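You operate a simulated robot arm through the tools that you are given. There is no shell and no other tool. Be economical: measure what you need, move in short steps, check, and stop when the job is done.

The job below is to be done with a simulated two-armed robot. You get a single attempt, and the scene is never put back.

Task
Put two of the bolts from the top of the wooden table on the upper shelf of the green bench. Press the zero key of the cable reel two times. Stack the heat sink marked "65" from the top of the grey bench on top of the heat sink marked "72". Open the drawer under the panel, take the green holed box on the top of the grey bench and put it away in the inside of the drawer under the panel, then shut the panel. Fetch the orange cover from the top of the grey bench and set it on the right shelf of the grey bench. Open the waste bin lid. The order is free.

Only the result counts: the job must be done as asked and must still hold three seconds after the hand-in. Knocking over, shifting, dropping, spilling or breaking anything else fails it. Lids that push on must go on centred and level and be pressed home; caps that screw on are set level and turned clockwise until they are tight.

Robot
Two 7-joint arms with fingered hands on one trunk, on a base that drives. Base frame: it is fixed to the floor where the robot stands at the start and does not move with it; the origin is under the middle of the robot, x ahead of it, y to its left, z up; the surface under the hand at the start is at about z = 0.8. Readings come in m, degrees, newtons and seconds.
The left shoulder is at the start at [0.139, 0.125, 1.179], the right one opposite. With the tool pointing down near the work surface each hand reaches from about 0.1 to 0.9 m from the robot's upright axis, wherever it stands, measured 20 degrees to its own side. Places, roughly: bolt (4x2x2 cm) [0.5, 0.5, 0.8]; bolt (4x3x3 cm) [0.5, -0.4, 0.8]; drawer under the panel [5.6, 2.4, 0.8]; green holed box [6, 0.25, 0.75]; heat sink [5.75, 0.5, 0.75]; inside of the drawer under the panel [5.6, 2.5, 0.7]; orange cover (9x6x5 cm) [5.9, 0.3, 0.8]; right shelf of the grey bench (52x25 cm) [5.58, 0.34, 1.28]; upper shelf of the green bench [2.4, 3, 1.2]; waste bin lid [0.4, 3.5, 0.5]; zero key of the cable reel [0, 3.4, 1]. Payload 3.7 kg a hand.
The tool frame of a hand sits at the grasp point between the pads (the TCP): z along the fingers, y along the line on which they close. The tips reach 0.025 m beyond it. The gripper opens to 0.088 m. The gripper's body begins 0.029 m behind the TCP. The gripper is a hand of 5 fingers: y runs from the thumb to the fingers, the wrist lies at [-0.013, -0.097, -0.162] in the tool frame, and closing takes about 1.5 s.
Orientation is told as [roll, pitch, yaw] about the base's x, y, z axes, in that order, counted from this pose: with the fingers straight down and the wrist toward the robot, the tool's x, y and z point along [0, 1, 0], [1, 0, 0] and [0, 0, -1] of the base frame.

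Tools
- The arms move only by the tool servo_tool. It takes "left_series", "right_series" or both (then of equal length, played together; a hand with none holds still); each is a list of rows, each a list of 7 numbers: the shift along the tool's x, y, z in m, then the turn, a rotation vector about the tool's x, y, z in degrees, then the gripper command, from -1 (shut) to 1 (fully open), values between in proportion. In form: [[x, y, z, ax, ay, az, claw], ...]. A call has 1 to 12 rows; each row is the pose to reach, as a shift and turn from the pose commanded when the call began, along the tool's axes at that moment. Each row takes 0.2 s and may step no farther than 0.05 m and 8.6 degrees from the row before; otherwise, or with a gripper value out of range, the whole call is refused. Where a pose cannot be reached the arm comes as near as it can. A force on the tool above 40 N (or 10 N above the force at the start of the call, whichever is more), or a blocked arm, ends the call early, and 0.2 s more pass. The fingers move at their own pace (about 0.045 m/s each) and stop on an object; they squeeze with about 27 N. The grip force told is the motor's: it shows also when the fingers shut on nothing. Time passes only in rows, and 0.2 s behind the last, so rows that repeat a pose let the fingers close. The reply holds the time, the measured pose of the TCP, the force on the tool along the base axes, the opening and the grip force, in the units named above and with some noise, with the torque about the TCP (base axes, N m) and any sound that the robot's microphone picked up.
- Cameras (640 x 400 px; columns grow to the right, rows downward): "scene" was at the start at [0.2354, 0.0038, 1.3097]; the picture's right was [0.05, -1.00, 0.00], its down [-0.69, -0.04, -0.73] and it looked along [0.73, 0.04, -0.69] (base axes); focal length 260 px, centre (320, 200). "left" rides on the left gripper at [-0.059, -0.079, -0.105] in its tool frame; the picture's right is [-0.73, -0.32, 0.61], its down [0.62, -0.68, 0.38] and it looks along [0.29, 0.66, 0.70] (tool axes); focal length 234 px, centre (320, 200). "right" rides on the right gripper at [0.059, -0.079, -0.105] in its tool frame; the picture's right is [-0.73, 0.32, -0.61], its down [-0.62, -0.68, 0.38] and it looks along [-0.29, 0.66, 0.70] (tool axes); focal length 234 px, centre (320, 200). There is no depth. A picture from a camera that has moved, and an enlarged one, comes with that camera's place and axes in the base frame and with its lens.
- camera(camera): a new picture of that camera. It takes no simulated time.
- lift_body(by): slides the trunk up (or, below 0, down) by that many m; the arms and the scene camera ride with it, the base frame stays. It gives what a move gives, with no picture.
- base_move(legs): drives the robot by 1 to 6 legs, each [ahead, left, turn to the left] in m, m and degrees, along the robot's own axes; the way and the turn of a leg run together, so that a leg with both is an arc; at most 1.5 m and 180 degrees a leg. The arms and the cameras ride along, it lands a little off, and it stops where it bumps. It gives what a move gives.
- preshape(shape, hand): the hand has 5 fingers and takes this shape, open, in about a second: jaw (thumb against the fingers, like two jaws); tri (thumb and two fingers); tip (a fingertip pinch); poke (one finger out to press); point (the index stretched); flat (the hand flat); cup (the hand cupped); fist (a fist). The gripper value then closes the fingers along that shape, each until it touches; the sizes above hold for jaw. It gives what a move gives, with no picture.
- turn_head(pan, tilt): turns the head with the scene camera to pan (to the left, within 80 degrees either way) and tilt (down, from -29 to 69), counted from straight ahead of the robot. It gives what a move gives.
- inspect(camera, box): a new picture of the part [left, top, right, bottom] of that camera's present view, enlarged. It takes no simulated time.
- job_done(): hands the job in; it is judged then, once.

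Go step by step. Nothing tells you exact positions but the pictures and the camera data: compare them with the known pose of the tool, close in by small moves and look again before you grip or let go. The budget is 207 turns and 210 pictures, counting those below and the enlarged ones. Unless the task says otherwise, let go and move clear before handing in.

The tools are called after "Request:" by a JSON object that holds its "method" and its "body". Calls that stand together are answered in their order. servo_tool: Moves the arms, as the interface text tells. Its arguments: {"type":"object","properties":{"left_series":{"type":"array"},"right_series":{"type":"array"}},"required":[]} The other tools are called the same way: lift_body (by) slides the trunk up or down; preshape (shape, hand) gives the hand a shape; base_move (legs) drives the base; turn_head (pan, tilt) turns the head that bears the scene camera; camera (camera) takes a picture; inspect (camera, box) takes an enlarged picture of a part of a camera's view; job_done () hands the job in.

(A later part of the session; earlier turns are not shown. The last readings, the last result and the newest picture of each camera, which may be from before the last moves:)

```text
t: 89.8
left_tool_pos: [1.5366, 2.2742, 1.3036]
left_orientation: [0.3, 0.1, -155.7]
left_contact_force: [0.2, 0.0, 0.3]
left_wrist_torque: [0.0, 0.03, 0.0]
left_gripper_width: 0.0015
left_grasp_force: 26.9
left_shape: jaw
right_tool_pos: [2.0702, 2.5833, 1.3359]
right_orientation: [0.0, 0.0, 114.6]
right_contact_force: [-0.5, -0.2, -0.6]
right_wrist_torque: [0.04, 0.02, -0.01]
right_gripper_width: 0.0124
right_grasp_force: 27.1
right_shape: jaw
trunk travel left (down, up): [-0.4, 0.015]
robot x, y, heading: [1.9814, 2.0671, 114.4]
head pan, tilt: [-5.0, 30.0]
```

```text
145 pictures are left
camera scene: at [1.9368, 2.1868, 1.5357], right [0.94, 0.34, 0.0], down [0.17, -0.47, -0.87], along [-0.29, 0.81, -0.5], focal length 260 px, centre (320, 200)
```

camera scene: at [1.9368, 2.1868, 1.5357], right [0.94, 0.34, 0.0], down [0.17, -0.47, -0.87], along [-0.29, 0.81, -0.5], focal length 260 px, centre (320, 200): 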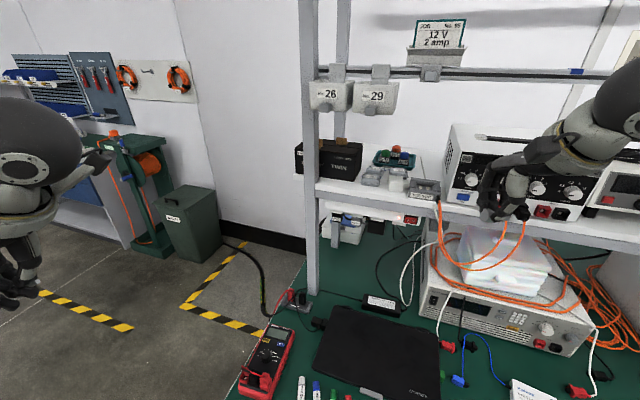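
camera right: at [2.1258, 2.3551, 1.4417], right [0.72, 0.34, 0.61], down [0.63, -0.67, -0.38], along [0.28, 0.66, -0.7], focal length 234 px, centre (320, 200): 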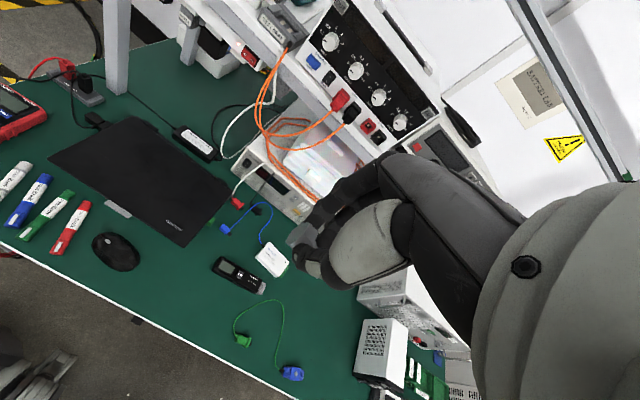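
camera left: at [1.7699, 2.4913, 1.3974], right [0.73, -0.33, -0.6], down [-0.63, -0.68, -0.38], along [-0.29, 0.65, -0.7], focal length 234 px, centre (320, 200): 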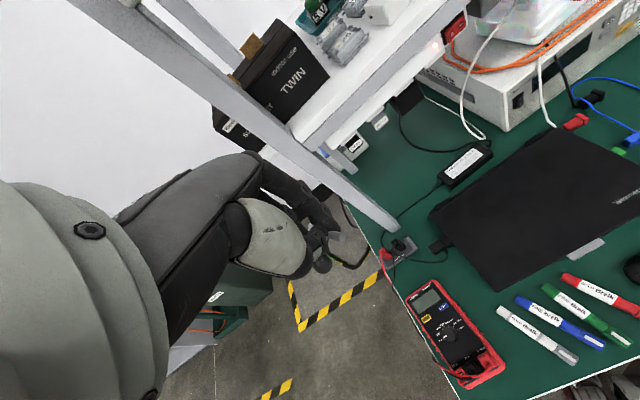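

Request:
{"method": "servo_tool", "body": {"right_series": [[0.03, 0.026, 0.012, 0, 0, 3, -1], [0.06, 0.052, 0.024, 0, 0, 6, -1], [0.09, 0.078, 0.036, 0, 0, 9, -1], [0.12, 0.104, 0.048, 0, 0, 12, -1], [0.15, 0.13, 0.06, 0, 0, 15, -1], [0.18, 0.156, 0.072, 0, 0, 19, -1], [0.213, 0.183, 0.086, 0, 0, 22.7, -1]]}}

Request:
{"method": "inspect", "body": {"camera": "scene", "box": [270, 120, 430, 220]}}

Request:
{"method": "camera", "body": {"camera": "right"}}

```text
t: 91.4
left_tool_pos: [1.5373, 2.2724, 1.3037]
left_orientation: [0.5, 0.0, -155.7]
left_contact_force: [0.5, -0.2, -0.6]
left_wrist_torque: [0.0, 0.0, 0.0]
left_gripper_width: 0.0016
left_grasp_force: 26.9
left_shape: jaw
right_tool_pos: [1.8575, 2.6492, 1.2633]
right_orientation: [0.1, 0.0, 92.0]
right_contact_force: [-0.4, 0.0, -0.2]
right_wrist_torque: [0.01, -0.01, -0.01]
right_gripper_width: 0.0124
right_grasp_force: 27.3
right_shape: jaw
right hand out of reach, approached as far as the arm can: row 6, 7
trunk travel left (down, up): [-0.4, 0.015]
robot x, y, heading: [1.9838, 2.0656, 114.6]
head pan, tilt: [-5.0, 30.0]
```

```text
4.00 times, centred on (350, 170) of scene
camera zoom: at [1.9381, 2.1858, 1.5359], right [0.94, 0.34, 0.0], down [0.17, -0.47, -0.87], along [-0.29, 0.82, -0.5], focal length 1039 px, centre (200, 320)
```

zoom: 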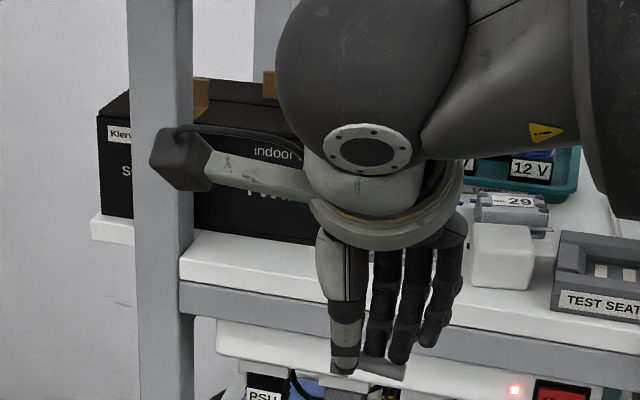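

```text
143 pictures are left
camera right: at [1.8011, 2.5686, 1.3685], right [0.72, 0.35, 0.61], down [0.65, -0.66, -0.38], along [0.27, 0.67, -0.7], focal length 234 px, centre (320, 200)
```

right: 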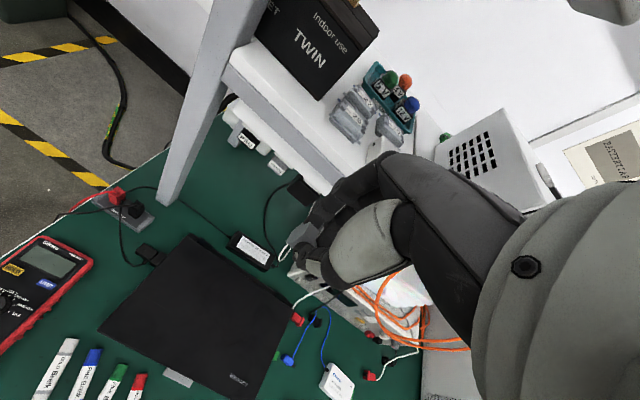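

The arm can't cross further from here; I turn the base another 12° left, which carries the hand toward x = 1.74.

Request:
{"method": "base_move", "body": {"legs": [[0, 0, 12]]}}

Request:
{"method": "servo_tool", "body": {"right_series": [[-0.01, 0.015, 0.008, 4, 0, 5, -1], [-0.02, 0.03, 0.016, 8, 0, 10, -1]]}}

Request:
{"method": "turn_head", "body": {"pan": -20, "tilt": 30}}

Request:
{"method": "inspect", "body": {"camera": "scene", "box": [240, 120, 400, 220]}}

Request:
{"method": "camera", "body": {"camera": "right"}}

```text
t: 92.5
left_tool_pos: [1.5026, 2.1756, 1.3028]
left_orientation: [0.4, 0.1, -143.6]
left_contact_force: [-0.2, -0.4, -0.3]
left_wrist_torque: [0.01, 0.01, 0.03]
left_gripper_width: 0.0018
left_grasp_force: 27.0
left_shape: jaw
right_tool_pos: [1.736, 2.6106, 1.2624]
right_orientation: [0.1, 0.0, 104.1]
right_contact_force: [-0.6, -0.5, -0.6]
right_wrist_torque: [-0.01, 0.01, 0.04]
right_gripper_width: 0.0124
right_grasp_force: 26.9
right_shape: jaw
trunk travel left (down, up): [-0.4, 0.015]
robot x, y, heading: [1.9808, 2.0659, 126.8]
head pan, tilt: [-5.0, 30.0]
```

```text
t: 93.1
left_tool_pos: [1.5036, 2.1759, 1.3032]
left_orientation: [0.5, 0.0, -143.4]
left_contact_force: [-0.7, 0.9, -0.6]
left_wrist_torque: [-0.01, 0.04, 0.0]
left_gripper_width: 0.0017
left_grasp_force: 27.2
left_shape: jaw
right_tool_pos: [1.7579, 2.6447, 1.2491]
right_orientation: [-0.5, 8.1, 94.1]
right_contact_force: [-0.2, 0.3, 0.0]
right_wrist_torque: [-0.05, -0.03, 0.01]
right_gripper_width: 0.0124
right_grasp_force: 26.6
right_shape: jaw
right hand out of reach, approached as far as the arm can: row 1, 2
trunk travel left (down, up): [-0.4, 0.015]
robot x, y, heading: [1.9826, 2.0717, 126.7]
head pan, tilt: [-5.0, 30.0]
```

```text
t: 93.9
left_tool_pos: [1.5028, 2.1761, 1.3031]
left_orientation: [0.5, 0.1, -143.5]
left_contact_force: [-0.2, 0.0, -0.6]
left_wrist_torque: [0.02, 0.01, -0.02]
left_gripper_width: 0.0014
left_grasp_force: 27.4
left_shape: jaw
right_tool_pos: [1.7586, 2.6447, 1.2491]
right_orientation: [-0.6, 8.0, 94.1]
right_contact_force: [-0.5, 0.0, -1.0]
right_wrist_torque: [0.02, -0.01, 0.02]
right_gripper_width: 0.0123
right_grasp_force: 26.7
right_shape: jaw
trunk travel left (down, up): [-0.4, 0.015]
robot x, y, heading: [1.9816, 2.0658, 126.7]
head pan, tilt: [-20.0, 30.0]
```

```text
4.00 times, centred on (320, 170) of scene
camera zoom: at [1.9339, 2.184, 1.5358], right [0.96, 0.29, 0.0], down [0.14, -0.48, -0.87], along [-0.25, 0.83, -0.5], focal length 1039 px, centre (320, 320)
```

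zoom: 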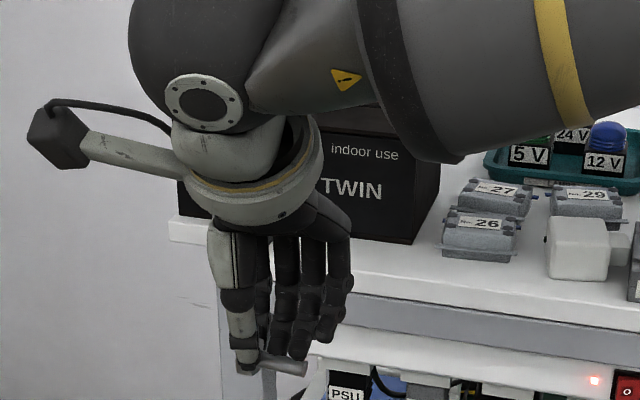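

```text
141 pictures are left
camera right: at [1.7028, 2.5761, 1.3625], right [0.69, 0.46, 0.56], down [0.68, -0.68, -0.28], along [0.26, 0.57, -0.78], focal length 234 px, centre (320, 200)
```

right: 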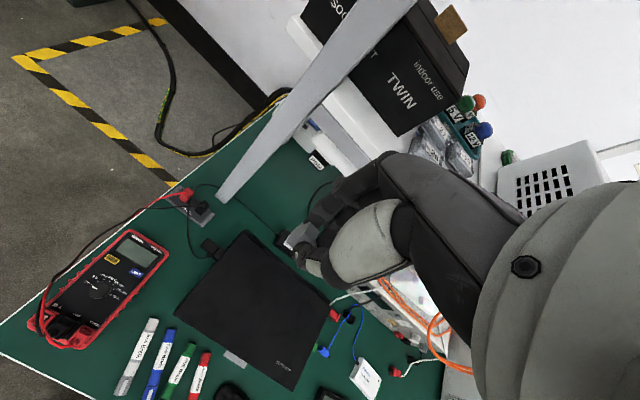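

The lean went the wrong way; I reverse it to lean the hand's back toward the robot.

Request:
{"method": "servo_tool", "body": {"right_series": [[0, 0, 0, -7, 0, 0, -1], [0, 0, 0, -14, 0, 0, -1], [0, 0, 0, -21, 0, 0, -1], [0, 0, 0, -23, 0, 0, -1]]}}

Request:
{"method": "inspect", "body": {"camera": "scene", "box": [240, 120, 400, 220]}}

```text
t: 94.9
left_tool_pos: [1.5032, 2.1751, 1.3036]
left_orientation: [0.6, 0.2, -143.5]
left_contact_force: [0.5, 0.0, -0.8]
left_wrist_torque: [0.0, -0.02, -0.01]
left_gripper_width: 0.0012
left_grasp_force: 27.0
left_shape: jaw
right_tool_pos: [1.7637, 2.6453, 1.2524]
right_orientation: [-0.5, -14.9, 94.4]
right_contact_force: [0.3, -1.3, -0.4]
right_wrist_torque: [0.01, 0.0, 0.01]
right_gripper_width: 0.0124
right_grasp_force: 26.9
right_shape: jaw
right hand out of reach, approached as far as the arm can: row 3, 4
trunk travel left (down, up): [-0.4, 0.015]
robot x, y, heading: [1.9843, 2.0651, 126.8]
head pan, tilt: [-20.0, 30.0]
```

```text
4.00 times, centred on (320, 170) of scene
camera zoom: at [1.9339, 2.1841, 1.5358], right [0.96, 0.29, 0.0], down [0.14, -0.48, -0.87], along [-0.25, 0.83, -0.5], focal length 1039 px, centre (320, 320)
```

zoom: 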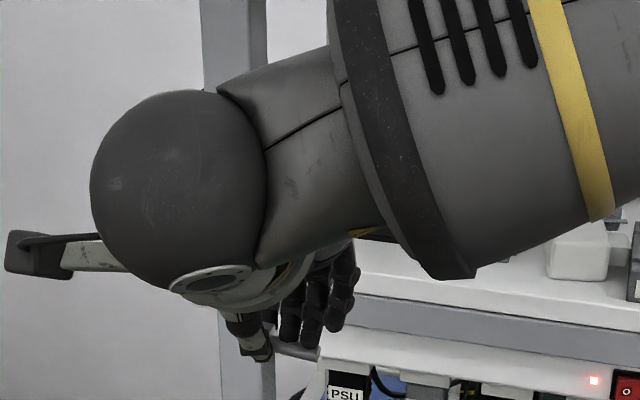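

Request:
{"method": "servo_tool", "body": {"right_series": [[-0.003, 0.039, 0.0103, 0, 0, 0, -1], [-0.006, 0.077, 0.0207, 0, 0, 0, -1], [-0.009, 0.116, 0.031, 0, 0, 0, -1]]}}

Request:
{"method": "camera", "body": {"camera": "right"}}

Request:
{"method": "camera", "body": {"camera": "scene"}}

```text
t: 95.7
left_tool_pos: [1.5042, 2.1756, 1.3035]
left_orientation: [0.6, 0.1, -143.6]
left_contact_force: [-0.5, 1.5, -0.5]
left_wrist_torque: [-0.02, 0.0, 0.01]
left_gripper_width: 0.0017
left_grasp_force: 27.2
left_shape: jaw
right_tool_pos: [1.7755, 2.7613, 1.2547]
right_orientation: [-0.7, -14.9, 94.3]
right_contact_force: [0.1, -0.2, -0.4]
right_wrist_torque: [0.02, -0.03, -0.01]
right_gripper_width: 0.0123
right_grasp_force: 27.5
right_shape: jaw
right hand out of reach, approached as far as the arm can: row 3
trunk travel left (down, up): [-0.4, 0.015]
robot x, y, heading: [1.9855, 2.0658, 126.8]
head pan, tilt: [-20.0, 30.0]
```

```text
139 pictures are left
camera right: at [1.7235, 2.6551, 1.3349], right [0.71, 0.21, 0.68], down [0.67, -0.51, -0.54], along [0.23, 0.83, -0.5], focal length 234 px, centre (320, 200)
```

right: 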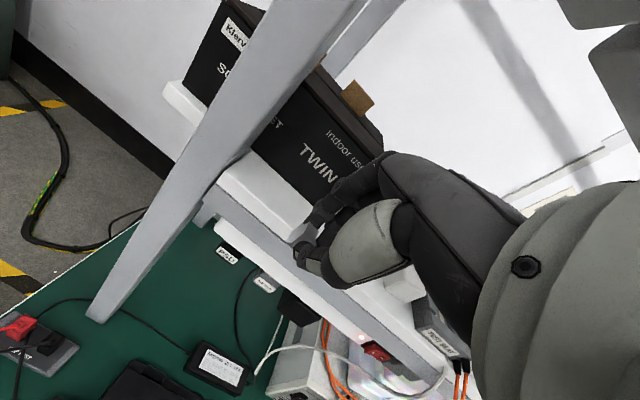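

```text
138 pictures are left
camera scene: at [1.9343, 2.1848, 1.5357], right [0.96, 0.29, 0.0], down [0.14, -0.48, -0.87], along [-0.25, 0.83, -0.5], focal length 260 px, centre (320, 200)
```

scene: 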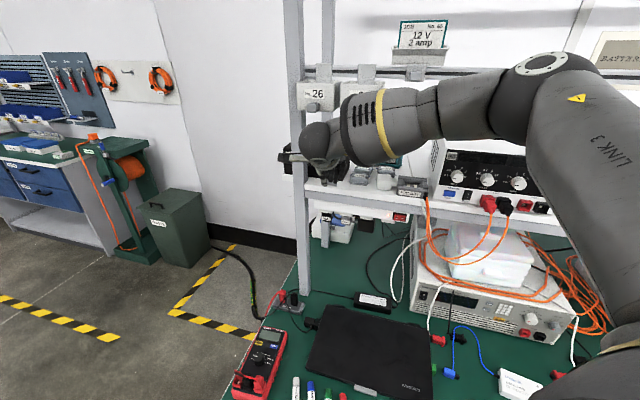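

Request:
{"method": "inspect", "body": {"camera": "right", "box": [200, 120, 440, 320]}}

Request:
{"method": "inspect", "body": {"camera": "scene", "box": [270, 50, 430, 200]}}

```text
2.00 times, centred on (320, 220) of right
camera zoom: at [1.7235, 2.6551, 1.3349], right [0.71, 0.21, 0.68], down [0.67, -0.51, -0.54], along [0.23, 0.83, -0.5], focal length 468 px, centre (320, 160)
```

zoom: 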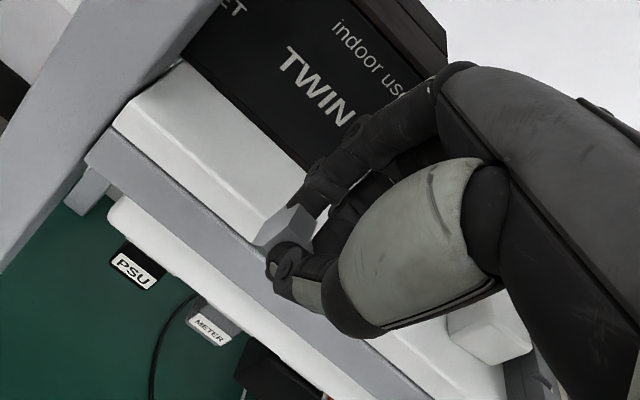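

```text
2.67 times, centred on (350, 125) of scene
camera zoom: at [1.9343, 2.1848, 1.5357], right [0.96, 0.29, 0.0], down [0.14, -0.48, -0.87], along [-0.25, 0.83, -0.5], focal length 692 px, centre (240, 400)
```

zoom: 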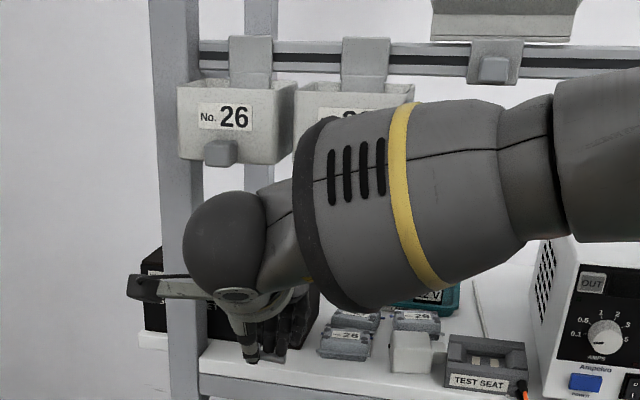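

The bolt is just over the shelf edge, TWIN's face 8 cm ahead. I advance 5.4 cm at constant height.

Request:
{"method": "servo_tool", "body": {"right_series": [[-0.002, 0.026, 0.007, 0, 0, 0, -1], [-0.004, 0.052, 0.014, 0, 0, 0, -1]]}}

Request:
{"method": "inspect", "body": {"camera": "right", "box": [200, 120, 440, 320]}}

```text
t: 96.3
left_tool_pos: [1.5022, 2.1756, 1.302]
left_orientation: [0.5, 0.0, -143.5]
left_contact_force: [-0.1, 0.4, -0.5]
left_wrist_torque: [0.01, -0.02, -0.01]
left_gripper_width: 0.0016
left_grasp_force: 27.1
left_shape: jaw
right_tool_pos: [1.7906, 2.8063, 1.2601]
right_orientation: [-0.6, -14.9, 94.4]
right_contact_force: [-0.5, -1.2, -0.7]
right_wrist_torque: [-0.01, 0.0, -0.02]
right_gripper_width: 0.0124
right_grasp_force: 27.5
right_shape: jaw
right hand out of reach, approached as far as the arm can: row 1, 2
trunk travel left (down, up): [-0.4, 0.015]
robot x, y, heading: [1.9827, 2.0671, 127.1]
head pan, tilt: [-20.0, 30.0]
```

```text
2.00 times, centred on (320, 220) of right
camera zoom: at [1.7391, 2.6986, 1.3412], right [0.71, 0.21, 0.68], down [0.67, -0.51, -0.54], along [0.23, 0.83, -0.5], focal length 468 px, centre (320, 160)
```

zoom: 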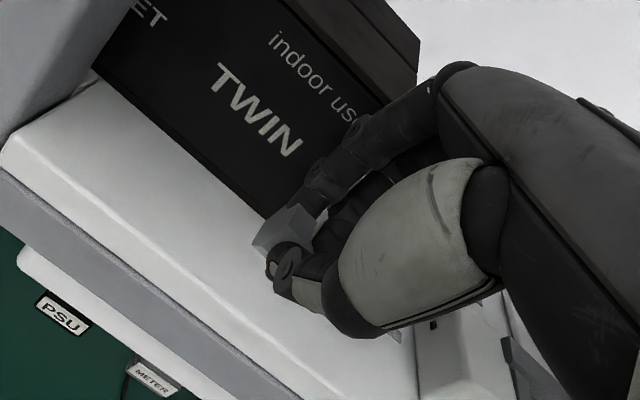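

Now I lower slowly toward the shelf, watching the force.

Request:
{"method": "servo_tool", "body": {"right_series": [[0, -0.001, 0.008, 0, 0, 0, -1], [0, -0.002, 0.016, 0, 0, 0, -1], [0, -0.003, 0.02, 0, 0, 0, -1]]}}

Request:
{"method": "inspect", "body": {"camera": "right", "box": [200, 120, 440, 320]}}

```text
t: 97.1
left_tool_pos: [1.5038, 2.175, 1.3026]
left_orientation: [0.6, 0.0, -143.5]
left_contact_force: [0.6, 0.5, -0.9]
left_wrist_torque: [-0.03, -0.01, 0.01]
left_gripper_width: 0.0016
left_grasp_force: 26.8
left_shape: jaw
right_tool_pos: [1.7971, 2.8057, 1.2443]
right_orientation: [-0.6, -14.9, 94.4]
right_contact_force: [-0.4, -0.3, -0.3]
right_wrist_torque: [0.0, 0.0, 0.05]
right_gripper_width: 0.0125
right_grasp_force: 27.0
right_shape: jaw
right hand out of reach, approached as far as the arm can: row 2, 3
trunk travel left (down, up): [-0.4, 0.015]
robot x, y, heading: [1.9823, 2.0665, 126.5]
head pan, tilt: [-20.0, 30.0]
```

```text
2.00 times, centred on (320, 220) of right
camera zoom: at [1.7452, 2.698, 1.3238], right [0.71, 0.21, 0.68], down [0.67, -0.51, -0.54], along [0.23, 0.83, -0.5], focal length 468 px, centre (320, 160)
```

zoom: 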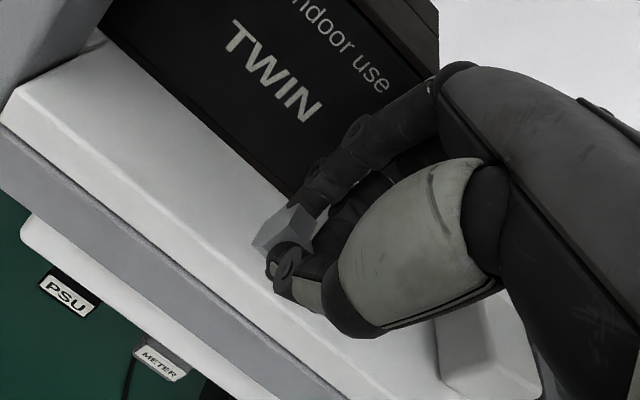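

The bolt needs about 1 cm more forward; I nudge the base ahead 12 mm, then lower with the trunk.

Request:
{"method": "base_move", "body": {"legs": [[0.012, 0, 0]]}}

Request:
{"method": "inspect", "body": {"camera": "right", "box": [200, 120, 440, 320]}}

Request:
{"method": "lift_body", "body": {"by": -0.006}}

```text
t: 97.9
left_tool_pos: [1.4969, 2.1839, 1.303]
left_orientation: [0.6, 0.2, -143.5]
left_contact_force: [0.4, -0.1, 0.4]
left_wrist_torque: [-0.01, 0.0, 0.0]
left_gripper_width: 0.0015
left_grasp_force: 27.6
left_shape: jaw
right_tool_pos: [1.7893, 2.8147, 1.2455]
right_orientation: [-0.6, -15.0, 94.4]
right_contact_force: [-0.2, 0.3, 0.0]
right_wrist_torque: [0.0, 0.03, -0.03]
right_gripper_width: 0.0121
right_grasp_force: 26.4
right_shape: jaw
trunk travel left (down, up): [-0.4, 0.015]
robot x, y, heading: [1.9752, 2.0738, 126.9]
head pan, tilt: [-20.0, 30.0]
```

```text
2.00 times, centred on (320, 220) of right
camera zoom: at [1.7389, 2.7061, 1.3247], right [0.71, 0.21, 0.68], down [0.67, -0.51, -0.54], along [0.23, 0.83, -0.5], focal length 468 px, centre (320, 160)
```

zoom: 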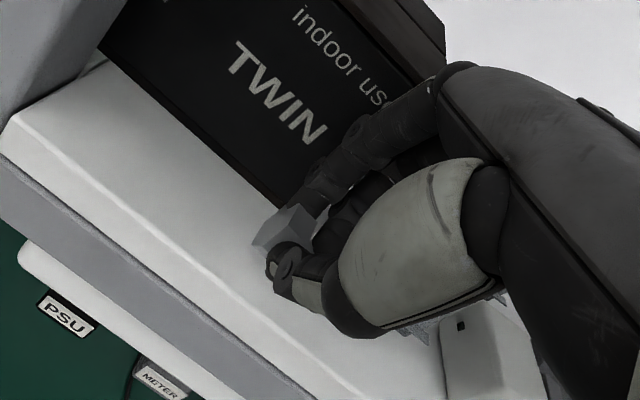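

```text
t: 98.4
left_tool_pos: [1.4966, 2.1845, 1.2979]
left_orientation: [0.4, 0.3, -143.6]
left_contact_force: [0.1, 0.0, -0.3]
left_wrist_torque: [0.01, -0.01, 0.02]
left_gripper_width: 0.0017
left_grasp_force: 27.0
left_shape: jaw
right_tool_pos: [1.7894, 2.8158, 1.238]
right_orientation: [-0.6, -15.1, 94.4]
right_contact_force: [-0.4, 0.6, -0.6]
right_wrist_torque: [0.02, 0.03, 0.01]
right_gripper_width: 0.0125
right_grasp_force: 27.2
right_shape: jaw
trunk travel left (down, up): [-0.394, 0.021]
robot x, y, heading: [1.9748, 2.0743, 126.8]
head pan, tilt: [-20.0, 30.0]
```

Request:
{"method": "lift_body", "body": {"by": -0.005}}

```text
t: 99.0
left_tool_pos: [1.4961, 2.1855, 1.2906]
left_orientation: [0.4, 0.2, -143.6]
left_contact_force: [-0.5, 0.2, 0.2]
left_wrist_torque: [-0.01, -0.02, 0.01]
left_gripper_width: 0.0013
left_grasp_force: 26.5
left_shape: jaw
right_tool_pos: [1.7909, 2.815, 1.2322]
right_orientation: [-0.6, -15.1, 94.5]
right_contact_force: [0.0, 0.3, -0.3]
right_wrist_torque: [0.0, -0.01, -0.01]
right_gripper_width: 0.0125
right_grasp_force: 26.8
right_shape: jaw
trunk travel left (down, up): [-0.389, 0.026]
robot x, y, heading: [1.9762, 2.0783, 126.6]
head pan, tilt: [-20.0, 30.0]
```

Request:
{"method": "inspect", "body": {"camera": "right", "box": [240, 180, 368, 260]}}

Request:
{"method": "lift_body", "body": {"by": -0.004}}

```text
5.00 times, centred on (304, 220) of right
camera zoom: at [1.7389, 2.7069, 1.3131], right [0.71, 0.21, 0.68], down [0.67, -0.51, -0.54], along [0.23, 0.83, -0.5], focal length 1171 px, centre (400, 100)
```

zoom: 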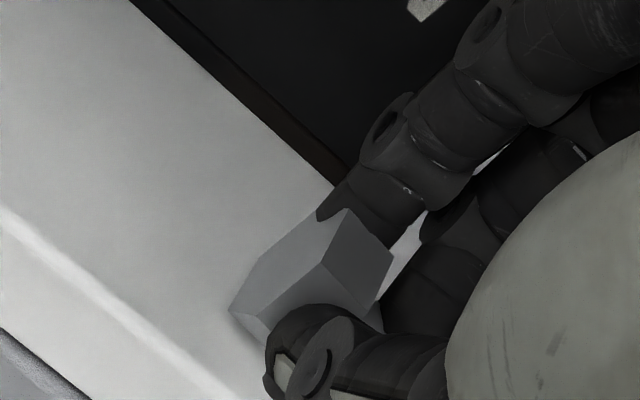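

```text
t: 99.5
left_tool_pos: [1.4962, 2.1837, 1.288]
left_orientation: [0.5, 0.2, -143.5]
left_contact_force: [-0.8, 0.0, -0.3]
left_wrist_torque: [0.0, 0.0, -0.04]
left_gripper_width: 0.0015
left_grasp_force: 27.0
left_shape: jaw
right_tool_pos: [1.7903, 2.8147, 1.229]
right_orientation: [-0.4, -15.2, 94.4]
right_contact_force: [0.0, -0.9, 6.2]
right_wrist_torque: [0.04, 0.01, 0.03]
right_gripper_width: 0.0129
right_grasp_force: 27.3
right_shape: jaw
trunk travel left (down, up): [-0.385, 0.03]
robot x, y, heading: [1.9754, 2.075, 126.7]
head pan, tilt: [-20.0, 30.0]
```

The bolt touches the shelf (6 N). I open the fingers a little, lift straight up 3.5 cm, and retreat.

Request:
{"method": "servo_tool", "body": {"right_series": [[0, 0, -0.001, 0, 0, 0, -0.5], [0, -0.002, -0.002, 0, 0, 0, -0.3], [0, -0.002, -0.002, 0, 0, 0, -0.3], [0, -0.001, -0.006, 0, 0, 0, -0.25], [0, 0.001, -0.015, 0, 0, 0, -0.25], [0, 0.005, -0.034, 0, 0, 0, -0.25]]}}

Request:
{"method": "inspect", "body": {"camera": "right", "box": [200, 120, 440, 320]}}

```text
t: 100.9
left_tool_pos: [1.4973, 2.1841, 1.2885]
left_orientation: [0.5, 0.1, -143.5]
left_contact_force: [0.5, -0.1, -0.2]
left_wrist_torque: [0.04, -0.02, 0.02]
left_gripper_width: 0.0013
left_grasp_force: 27.0
left_shape: jaw
right_tool_pos: [1.7916, 2.8104, 1.2642]
right_orientation: [-0.5, -14.9, 94.6]
right_contact_force: [-0.5, -0.3, -0.4]
right_wrist_torque: [-0.01, 0.03, 0.01]
right_gripper_width: 0.0327
right_grasp_force: 0.1
right_shape: jaw
trunk travel left (down, up): [-0.385, 0.03]
robot x, y, heading: [1.9747, 2.0773, 126.6]
head pan, tilt: [-20.0, 30.0]
```

```text
2.00 times, centred on (320, 220) of right
camera zoom: at [1.7392, 2.7018, 1.3438], right [0.71, 0.21, 0.68], down [0.67, -0.51, -0.54], along [0.23, 0.83, -0.5], focal length 468 px, centre (320, 160)
```

zoom: 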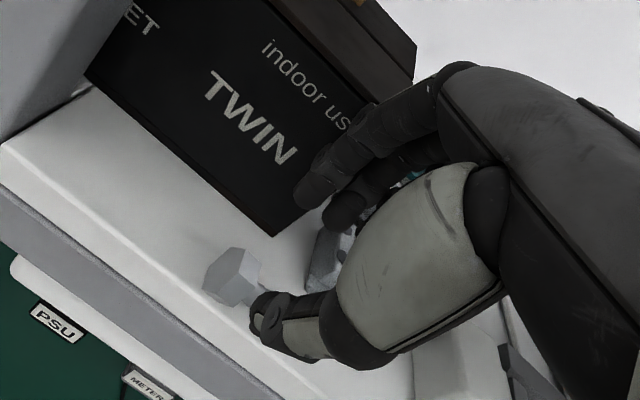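

The bolt rests on the shelf. I raise a hair more and pull straight back.

Request:
{"method": "servo_tool", "body": {"right_series": [[0, 0.002, -0.008, 0, 0, 0, -0.25], [0, -0.037, -0.018, 0, 0, 0, -0.25], [0, -0.075, -0.028, 0, 0, 0, -0.25], [0, -0.114, -0.038, 0, 0, 0, -0.25], [0, -0.153, -0.048, 0, 0, 0, -0.25]]}}

Request:
{"method": "camera", "body": {"camera": "right"}}

Request:
{"method": "inspect", "body": {"camera": "scene", "box": [270, 80, 430, 220]}}

```text
t: 102.1
left_tool_pos: [1.4969, 2.1834, 1.2879]
left_orientation: [0.5, 0.2, -143.6]
left_contact_force: [0.7, -0.4, -0.5]
left_wrist_torque: [0.01, 0.02, 0.01]
left_gripper_width: 0.0012
left_grasp_force: 26.9
left_shape: jaw
right_tool_pos: [1.8039, 2.6516, 1.2699]
right_orientation: [-0.5, -15.1, 94.3]
right_contact_force: [0.8, -0.1, 0.1]
right_wrist_torque: [0.01, -0.06, 0.02]
right_gripper_width: 0.0328
right_grasp_force: 0.0
right_shape: jaw
trunk travel left (down, up): [-0.385, 0.03]
robot x, y, heading: [1.9729, 2.0775, 126.7]
head pan, tilt: [-20.0, 30.0]
```

```text
130 pictures are left
camera right: at [1.752, 2.5438, 1.3512], right [0.71, 0.21, 0.68], down [0.67, -0.51, -0.54], along [0.23, 0.84, -0.5], focal length 234 px, centre (320, 200)
```

right: 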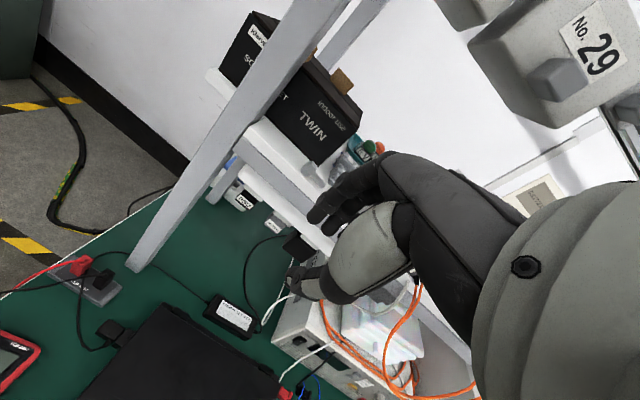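

```text
2.86 times, centred on (350, 150) of scene
camera zoom: at [1.9277, 2.1915, 1.5211], right [0.96, 0.29, 0.0], down [0.14, -0.48, -0.87], along [-0.25, 0.83, -0.5], focal length 742 px, centre (234, 343)
```

zoom: 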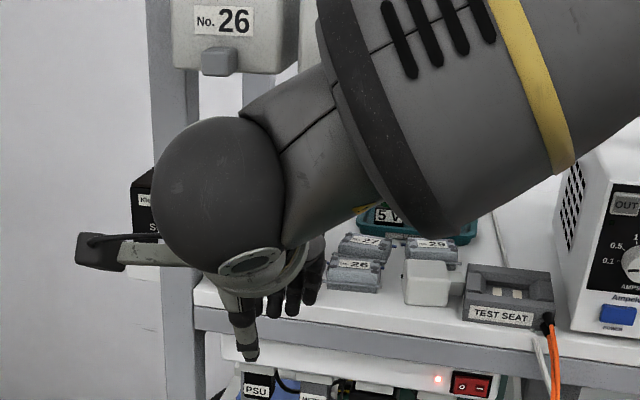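

Bolt one is on the shelf. Next I retract the right hand, turn to the free spot on the bench top near (2.145, 2.44) and set the twisted bolt down there to regrasp it.

Request:
{"method": "servo_tool", "body": {"right_series": [[0, -0.04, -0.02, 0, 0, 0, -0.25], [0, -0.08, -0.04, 5, 0, 0, 0], [0, -0.12, -0.06, 10, 0, 0, 0], [0, -0.15, -0.07, 15, 0, 0, 0]]}}

Request:
{"method": "base_move", "body": {"legs": [[0, 0, -82]]}}

Request:
{"method": "turn_head", "body": {"pan": 25, "tilt": 55}}

Request:
{"method": "camera", "body": {"camera": "scene"}}

```text
t: 103.1
left_tool_pos: [1.4959, 2.1843, 1.2879]
left_orientation: [0.5, 0.2, -143.5]
left_contact_force: [-0.3, -0.8, -0.3]
left_wrist_torque: [-0.03, 0.01, 0.0]
left_gripper_width: 0.0014
left_grasp_force: 27.3
left_shape: jaw
right_tool_pos: [1.8126, 2.4881, 1.2996]
right_orientation: [-0.5, 0.0, 94.2]
right_contact_force: [0.5, 0.0, -0.1]
right_wrist_torque: [-0.03, 0.0, -0.03]
right_gripper_width: 0.0436
right_grasp_force: 0.1
right_shape: jaw
trunk travel left (down, up): [-0.385, 0.03]
robot x, y, heading: [1.9784, 2.0719, 126.8]
head pan, tilt: [-20.0, 30.0]
```

```text
t: 106.8
left_tool_pos: [1.9936, 2.5748, 1.2876]
left_orientation: [0.4, 0.3, 136.7]
left_contact_force: [-0.9, 0.8, -0.2]
left_wrist_torque: [-0.02, -0.02, -0.01]
left_gripper_width: 0.0013
left_grasp_force: 27.1
left_shape: jaw
right_tool_pos: [2.3513, 2.3167, 1.2988]
right_orientation: [-0.5, 0.0, 14.5]
right_contact_force: [0.7, 0.5, 0.3]
right_wrist_torque: [0.02, 0.01, 0.01]
right_gripper_width: 0.0436
right_grasp_force: 0.0
right_shape: jaw
trunk travel left (down, up): [-0.385, 0.03]
robot x, y, heading: [1.9723, 2.0787, 47.1]
head pan, tilt: [-20.0, 30.0]
stopped in leg 1: the robot was blocked; the commanded pose is now the measured one
```

```text
t: 108.0
left_tool_pos: [1.9958, 2.5739, 1.2889]
left_orientation: [0.5, 0.1, 136.9]
left_contact_force: [-0.3, -0.6, -0.9]
left_wrist_torque: [0.0, 0.0, -0.02]
left_gripper_width: 0.001
left_grasp_force: 27.0
left_shape: jaw
right_tool_pos: [2.351, 2.3165, 1.2986]
right_orientation: [-0.5, 0.0, 14.6]
right_contact_force: [0.0, 1.0, -0.5]
right_wrist_torque: [0.02, -0.02, -0.01]
right_gripper_width: 0.0436
right_grasp_force: 0.1
right_shape: jaw
trunk travel left (down, up): [-0.385, 0.03]
robot x, y, heading: [1.9741, 2.0808, 47.3]
head pan, tilt: [25.0, 55.0]
```

```text
128 pictures are left
camera scene: at [2.0238, 2.1789, 1.4851], right [0.95, -0.31, 0.0], down [-0.25, -0.78, -0.57], along [0.18, 0.55, -0.82], focal length 260 px, centre (320, 200)
```

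scene: 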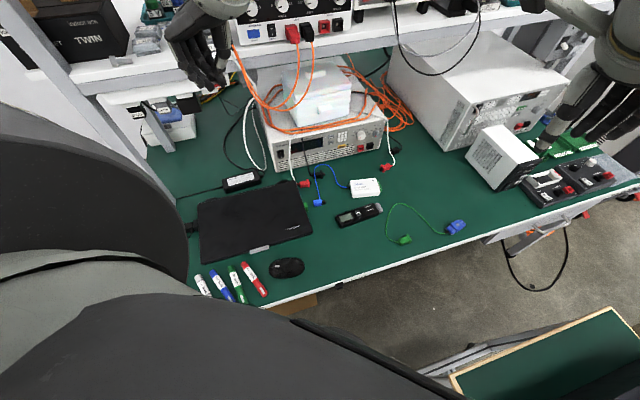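

The base stopped at a bump while turning (heading 47), which is good enough. The free spot lies about (2.13, 2.47); I bring the left hand there and down, turning it back to a normal yaw.

Request:
{"method": "servo_tool", "body": {"left_series": [[-0.005, -0.042, 0, 0, 0, 7, -1], [-0.01, -0.084, 0, 0, 0, 14, -1], [-0.015, -0.126, 0.01, 0, 0, 21, -1], [-0.0195, -0.167, 0.02, 0, 0, 28, -1], [-0.0195, -0.167, 0.065, 0, 0, 35, -1], [-0.0195, -0.167, 0.11, 0, 0, 42, -1], [-0.0195, -0.167, 0.155, 0, 0, 49, -1], [-0.0195, -0.167, 0.2, 0, 0, 56, -1], [-0.0195, -0.167, 0.245, 0, 0, 63, -1], [-0.0195, -0.167, 0.29, 0, 0, 70, -1], [-0.0195, -0.167, 0.335, 0, 0, 75, -1]]}}

Request:
{"method": "camera", "body": {"camera": "scene"}}

Request:
{"method": "camera", "body": {"camera": "left"}}

```text
t: 110.4
left_tool_pos: [2.0899, 2.5127, 1.0405]
left_orientation: [0.0, 0.7, 61.6]
left_contact_force: [0.6, -0.4, -0.5]
left_wrist_torque: [-0.01, 0.02, 0.0]
left_gripper_width: 0.0013
left_grasp_force: 26.7
left_shape: jaw
left hand out of reach, approached as far as the arm can: row 7, 8, 9, 10, 11
right_tool_pos: [2.351, 2.3159, 1.3002]
right_orientation: [-0.5, 0.1, 14.6]
right_contact_force: [0.8, 0.4, -0.6]
right_wrist_torque: [-0.01, -0.01, -0.04]
right_gripper_width: 0.0434
right_grasp_force: 0.0
right_shape: jaw
trunk travel left (down, up): [-0.385, 0.03]
robot x, y, heading: [1.9716, 2.0811, 47.2]
head pan, tilt: [25.0, 55.0]
```

```text
127 pictures are left
camera scene: at [2.0237, 2.1791, 1.485], right [0.95, -0.31, 0.0], down [-0.25, -0.78, -0.57], along [0.18, 0.55, -0.82], focal length 260 px, centre (320, 200)
```

scene: 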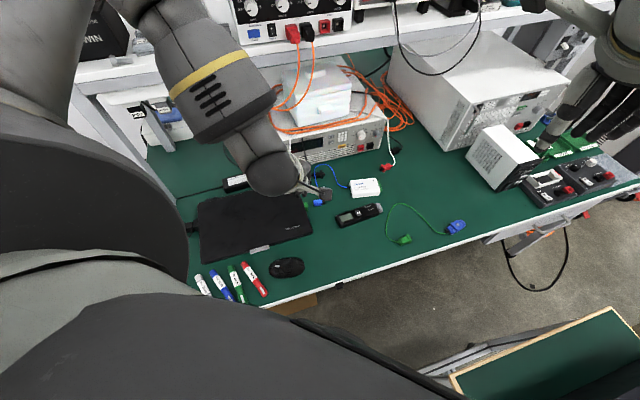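

```text
126 pictures are left
camera left: at [2.1032, 2.4157, 1.1464], right [0.48, -0.63, -0.6], down [-0.87, -0.31, -0.38], along [0.05, 0.71, -0.7], focal length 234 px, centre (320, 200)
```

left: 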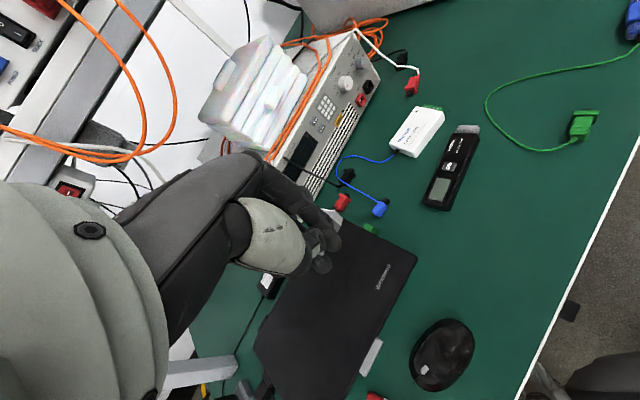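

The arm is too high-shouldered here; I lower the trunk by 0.13.

Request:
{"method": "lift_body", "body": {"by": -0.13}}

Request:
{"method": "servo_tool", "body": {"left_series": [[-0.02, -0.03, 0, 0, 0, 0, -1], [-0.04, -0.05, 0, 0, 0, 0, -1]]}}

Request:
{"method": "camera", "body": {"camera": "left"}}

```text
t: 111.9
left_tool_pos: [2.0892, 2.5104, 0.9103]
left_orientation: [0.0, 0.3, 61.8]
left_contact_force: [-0.3, 0.1, -0.3]
left_wrist_torque: [-0.01, 0.0, -0.02]
left_gripper_width: 0.0009
left_grasp_force: 27.2
left_shape: jaw
right_tool_pos: [2.351, 2.314, 1.1696]
right_orientation: [-0.3, -0.1, 14.6]
right_contact_force: [0.1, 0.1, -0.1]
right_wrist_torque: [0.01, -0.01, 0.0]
right_gripper_width: 0.0437
right_grasp_force: 0.0
right_shape: jaw
trunk travel left (down, up): [-0.255, 0.16]
robot x, y, heading: [1.9746, 2.0812, 46.9]
head pan, tilt: [25.0, 55.0]
```

```text
t: 112.5
left_tool_pos: [2.1135, 2.4801, 0.9134]
left_orientation: [-0.1, 0.5, 61.8]
left_contact_force: [-0.2, 0.0, -0.5]
left_wrist_torque: [-0.02, -0.01, 0.03]
left_gripper_width: 0.001
left_grasp_force: 27.1
left_shape: jaw
left hand out of reach, approached as far as the arm can: row 1, 2
right_tool_pos: [2.3487, 2.3159, 1.1692]
right_orientation: [-0.5, -0.2, 14.7]
right_contact_force: [-0.4, 1.0, -0.6]
right_wrist_torque: [-0.03, 0.0, 0.02]
right_gripper_width: 0.0438
right_grasp_force: 0.1
right_shape: jaw
trunk travel left (down, up): [-0.255, 0.16]
robot x, y, heading: [1.9754, 2.0845, 46.9]
head pan, tilt: [25.0, 55.0]
```

```text
125 pictures are left
camera left: at [2.1267, 2.3841, 1.017], right [0.49, -0.63, -0.6], down [-0.87, -0.31, -0.38], along [0.05, 0.71, -0.7], focal length 234 px, centre (320, 200)
```

left: 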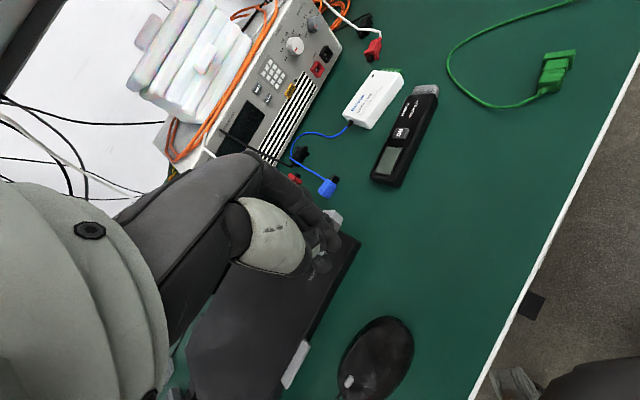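

Request:
{"method": "servo_tool", "body": {"left_series": [[-0.01, -0.01, 0, 0, 0, 8, -1], [-0.02, -0.02, 0, 0, 0, 16, -1], [-0.03, -0.03, 0, 0, 0, 24, -1]]}}

Request:
{"method": "camera", "body": {"camera": "left"}}

```text
t: 113.3
left_tool_pos: [2.1329, 2.4521, 0.9056]
left_orientation: [-0.2, 0.5, 37.7]
left_contact_force: [0.7, 0.3, 0.4]
left_wrist_torque: [-0.03, 0.03, 0.0]
left_gripper_width: 0.0013
left_grasp_force: 27.4
left_shape: jaw
left hand out of reach, approached as far as the arm can: row 1, 2, 3
right_tool_pos: [2.3505, 2.3164, 1.1695]
right_orientation: [-0.4, -0.1, 14.6]
right_contact_force: [-0.3, -0.5, 0.1]
right_wrist_torque: [0.01, 0.02, 0.01]
right_gripper_width: 0.0435
right_grasp_force: 0.0
right_shape: jaw
trunk travel left (down, up): [-0.255, 0.16]
robot x, y, heading: [1.9737, 2.0785, 47.2]
head pan, tilt: [25.0, 55.0]
```

```text
124 pictures are left
camera left: at [2.106, 2.3589, 1.011], right [0.19, -0.78, -0.6], down [-0.92, 0.07, -0.38], along [0.34, 0.62, -0.7], focal length 234 px, centre (320, 200)
```

left: 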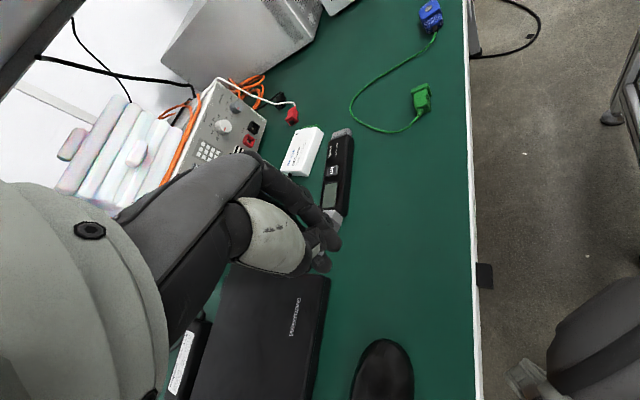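

Straight below is now clear green top. I lower with the trunk.

Request:
{"method": "lift_body", "body": {"by": -0.045}}

Request:
{"method": "camera", "body": {"camera": "left"}}

```text
t: 114.2
left_tool_pos: [2.127, 2.4477, 0.8282]
left_orientation: [-1.4, 6.9, 37.8]
left_contact_force: [-0.1, -0.5, 0.2]
left_wrist_torque: [0.01, 0.01, 0.01]
left_gripper_width: 0.0012
left_grasp_force: 26.7
left_shape: jaw
right_tool_pos: [2.3495, 2.3147, 1.1254]
right_orientation: [-0.4, -0.1, 14.6]
right_contact_force: [0.0, -0.3, 0.7]
right_wrist_torque: [-0.01, -0.01, -0.01]
right_gripper_width: 0.0434
right_grasp_force: 0.0
right_shape: jaw
trunk travel left (down, up): [-0.21, 0.205]
robot x, y, heading: [1.9725, 2.08, 47.1]
head pan, tilt: [25.0, 55.0]
```

```text
123 pictures are left
camera left: at [2.1098, 2.3629, 0.943], right [0.14, -0.82, -0.55], down [-0.95, 0.04, -0.31], along [0.28, 0.56, -0.78], focal length 234 px, centre (320, 200)
```

left: 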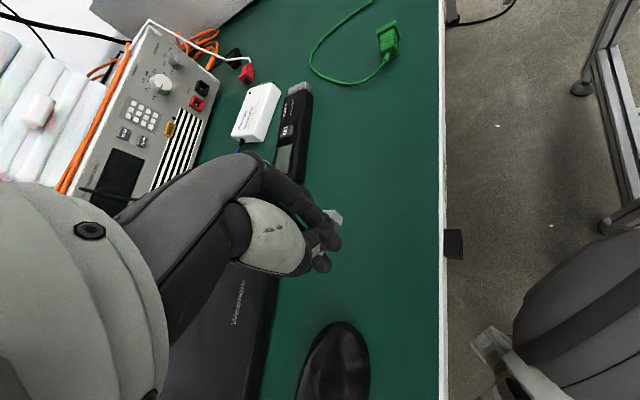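

Request:
{"method": "inspect", "body": {"camera": "left", "box": [260, 180, 420, 280]}}

Request:
{"method": "servo_tool", "body": {"left_series": [[0, 0, 0, 0, 0, 0, -0.6], [0, 0, 0, 0, 0, 0, -0.3], [0, 0, 0, 0, 0, 0, 0], [0, 0, -0.02, 0, 0, 0, 0], [0, 0, -0.05, 0, 0, 0, 0], [0, 0, -0.09, 0, 0, 0, 0]]}}

Request:
{"method": "camera", "body": {"camera": "left"}}

```text
4.00 times, centred on (340, 230) of left
camera zoom: at [2.1098, 2.3629, 0.943], right [0.14, -0.82, -0.55], down [-0.95, 0.04, -0.31], along [0.28, 0.56, -0.78], focal length 937 px, centre (240, 80)
```

zoom: 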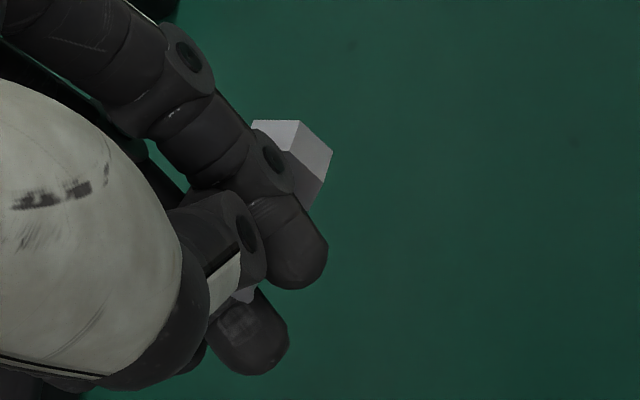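

```text
t: 115.6
left_tool_pos: [2.169, 2.4831, 0.896]
left_orientation: [-1.4, 7.0, 37.7]
left_contact_force: [-0.1, -0.7, -0.5]
left_wrist_torque: [-0.01, 0.01, -0.01]
left_gripper_width: 0.0159
left_grasp_force: 0.1
left_shape: jaw
left hand out of reach, approached as far as the arm can: row 4, 5, 6
right_tool_pos: [2.3505, 2.3143, 1.1247]
right_orientation: [-0.5, 0.1, 14.5]
right_contact_force: [0.0, -0.9, 0.9]
right_wrist_torque: [0.03, -0.01, 0.0]
right_gripper_width: 0.0439
right_grasp_force: 0.1
right_shape: jaw
trunk travel left (down, up): [-0.21, 0.205]
robot x, y, heading: [1.9763, 2.0818, 47.6]
head pan, tilt: [25.0, 55.0]
```

```text
121 pictures are left
camera left: at [2.1509, 2.3972, 1.0108], right [0.14, -0.83, -0.55], down [-0.95, 0.04, -0.31], along [0.28, 0.56, -0.78], focal length 234 px, centre (320, 200)
```

left: 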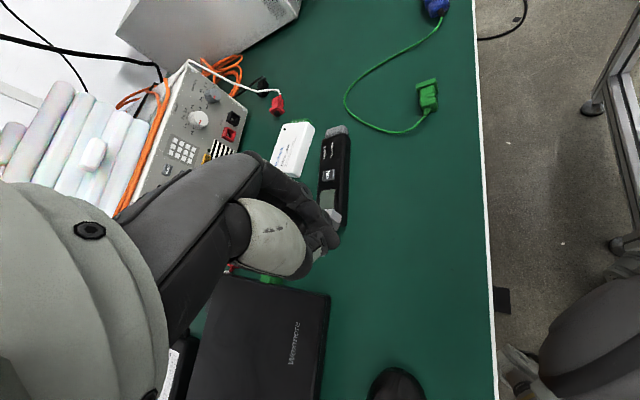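

Request:
{"method": "inspect", "body": {"camera": "left", "box": [240, 160, 420, 280]}}

Request:
{"method": "camera", "body": {"camera": "scene"}}

```text
3.33 times, centred on (330, 220) of left
camera zoom: at [2.1509, 2.3972, 1.0108], right [0.14, -0.83, -0.55], down [-0.95, 0.04, -0.31], along [0.28, 0.56, -0.78], focal length 781 px, centre (287, 133)
```

zoom: 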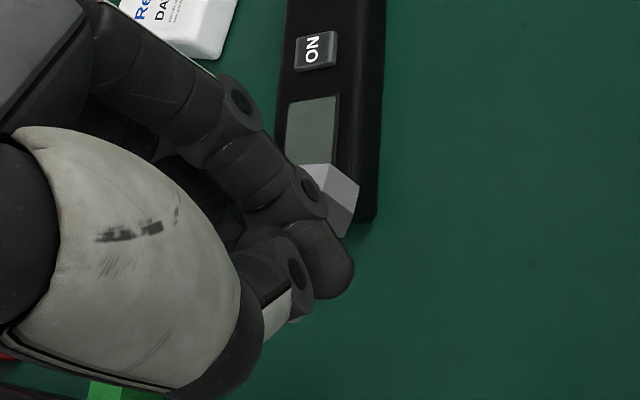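

```text
119 pictures are left
camera scene: at [2.0878, 2.2545, 1.3056], right [0.97, -0.24, 0.0], down [-0.19, -0.79, -0.58], along [0.14, 0.57, -0.81], focal length 260 px, centre (320, 200)
```

scene: 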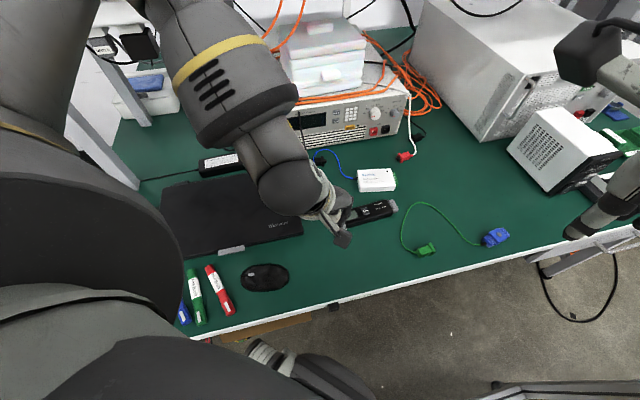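

The bolt's shaft is stuck between index and middle finger, so it didn't drop. I go back down and open the hand fully there.

Request:
{"method": "servo_tool", "body": {"left_series": [[0, 0, 0.04, 0, 0, 0, 0], [0, 0, 0.07, 0, 0, 0, 0], [0, 0, 0.085, 0, 0, 0, 0], [0, 0, 0.085, 0, 0, 0, 1], [0, 0, 0.085, 0, 0, 0, 1], [0, 0, 0.085, 0, 0, 0, 1], [0, 0, 0.085, 0, 0, 0, 1], [0, 0, 0.085, 0, 0, 0, 1]]}}

Request:
{"method": "camera", "body": {"camera": "left"}}

```text
t: 117.4
left_tool_pos: [2.1605, 2.4775, 0.8136]
left_orientation: [-1.4, 7.0, 37.8]
left_contact_force: [-0.1, -0.7, -0.1]
left_wrist_torque: [-0.02, -0.03, 0.04]
left_gripper_width: 0.0876
left_grasp_force: 0.1
left_shape: jaw
right_tool_pos: [2.3515, 2.3165, 1.1239]
right_orientation: [-0.5, 0.1, 14.5]
right_contact_force: [1.0, -0.1, 0.1]
right_wrist_torque: [-0.03, 0.0, -0.03]
right_gripper_width: 0.0437
right_grasp_force: 0.0
right_shape: jaw
trunk travel left (down, up): [-0.21, 0.205]
robot x, y, heading: [1.9704, 2.0794, 46.9]
head pan, tilt: [25.0, 55.0]
```

```text
118 pictures are left
camera left: at [2.1436, 2.3912, 0.9284], right [0.14, -0.83, -0.55], down [-0.95, 0.04, -0.31], along [0.28, 0.56, -0.78], focal length 234 px, centre (320, 200)
```

left: 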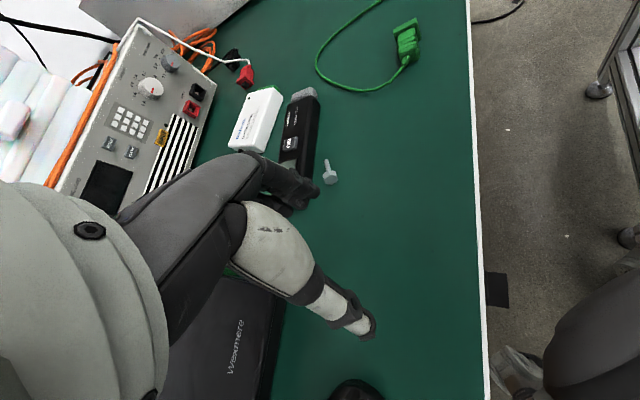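

The bolt dropped onto the green top beside the recorder, about (2.21, 2.485). I raise the hand clear and look.

Request:
{"method": "servo_tool", "body": {"left_series": [[0.0, -0.005, -0.02, 0, 0, 0, 1], [0, -0.01, -0.05, 0, 0, 0, 1], [0, -0.015, -0.08, 0, 0, 0, 0.5]]}}

Request:
{"method": "camera", "body": {"camera": "left"}}

Request:
{"method": "inspect", "body": {"camera": "scene", "box": [320, 170, 480, 270]}}

```text
t: 118.2
left_tool_pos: [2.1647, 2.4789, 0.8857]
left_orientation: [-1.3, 7.0, 37.6]
left_contact_force: [-0.8, 0.4, -0.3]
left_wrist_torque: [0.02, 0.0, -0.01]
left_gripper_width: 0.0664
left_grasp_force: 0.0
left_shape: jaw
left hand out of reach, approached as far as the arm can: row 3
right_tool_pos: [2.3516, 2.3166, 1.1228]
right_orientation: [-0.7, 0.0, 14.8]
right_contact_force: [-0.2, -0.2, -0.6]
right_wrist_torque: [0.01, 0.02, 0.06]
right_gripper_width: 0.0437
right_grasp_force: 0.0
right_shape: jaw
trunk travel left (down, up): [-0.21, 0.205]
robot x, y, heading: [1.9726, 2.0836, 47.1]
head pan, tilt: [25.0, 55.0]
```

```text
117 pictures are left
camera left: at [2.1472, 2.3945, 1.0012], right [0.14, -0.83, -0.55], down [-0.95, 0.04, -0.31], along [0.28, 0.56, -0.78], focal length 234 px, centre (320, 200)
```

left: 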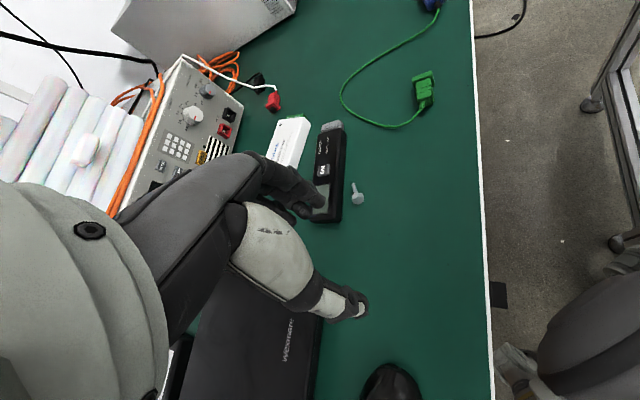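

```text
4.00 times, centred on (400, 220) of scene
camera zoom: at [2.0904, 2.2556, 1.3063], right [0.97, -0.26, 0.0], down [-0.21, -0.78, -0.59], along [0.15, 0.57, -0.81], focal length 1039 px, centre (0, 120)
```

zoom: 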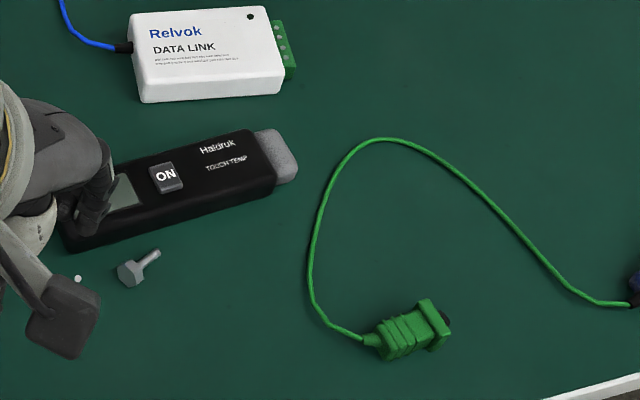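

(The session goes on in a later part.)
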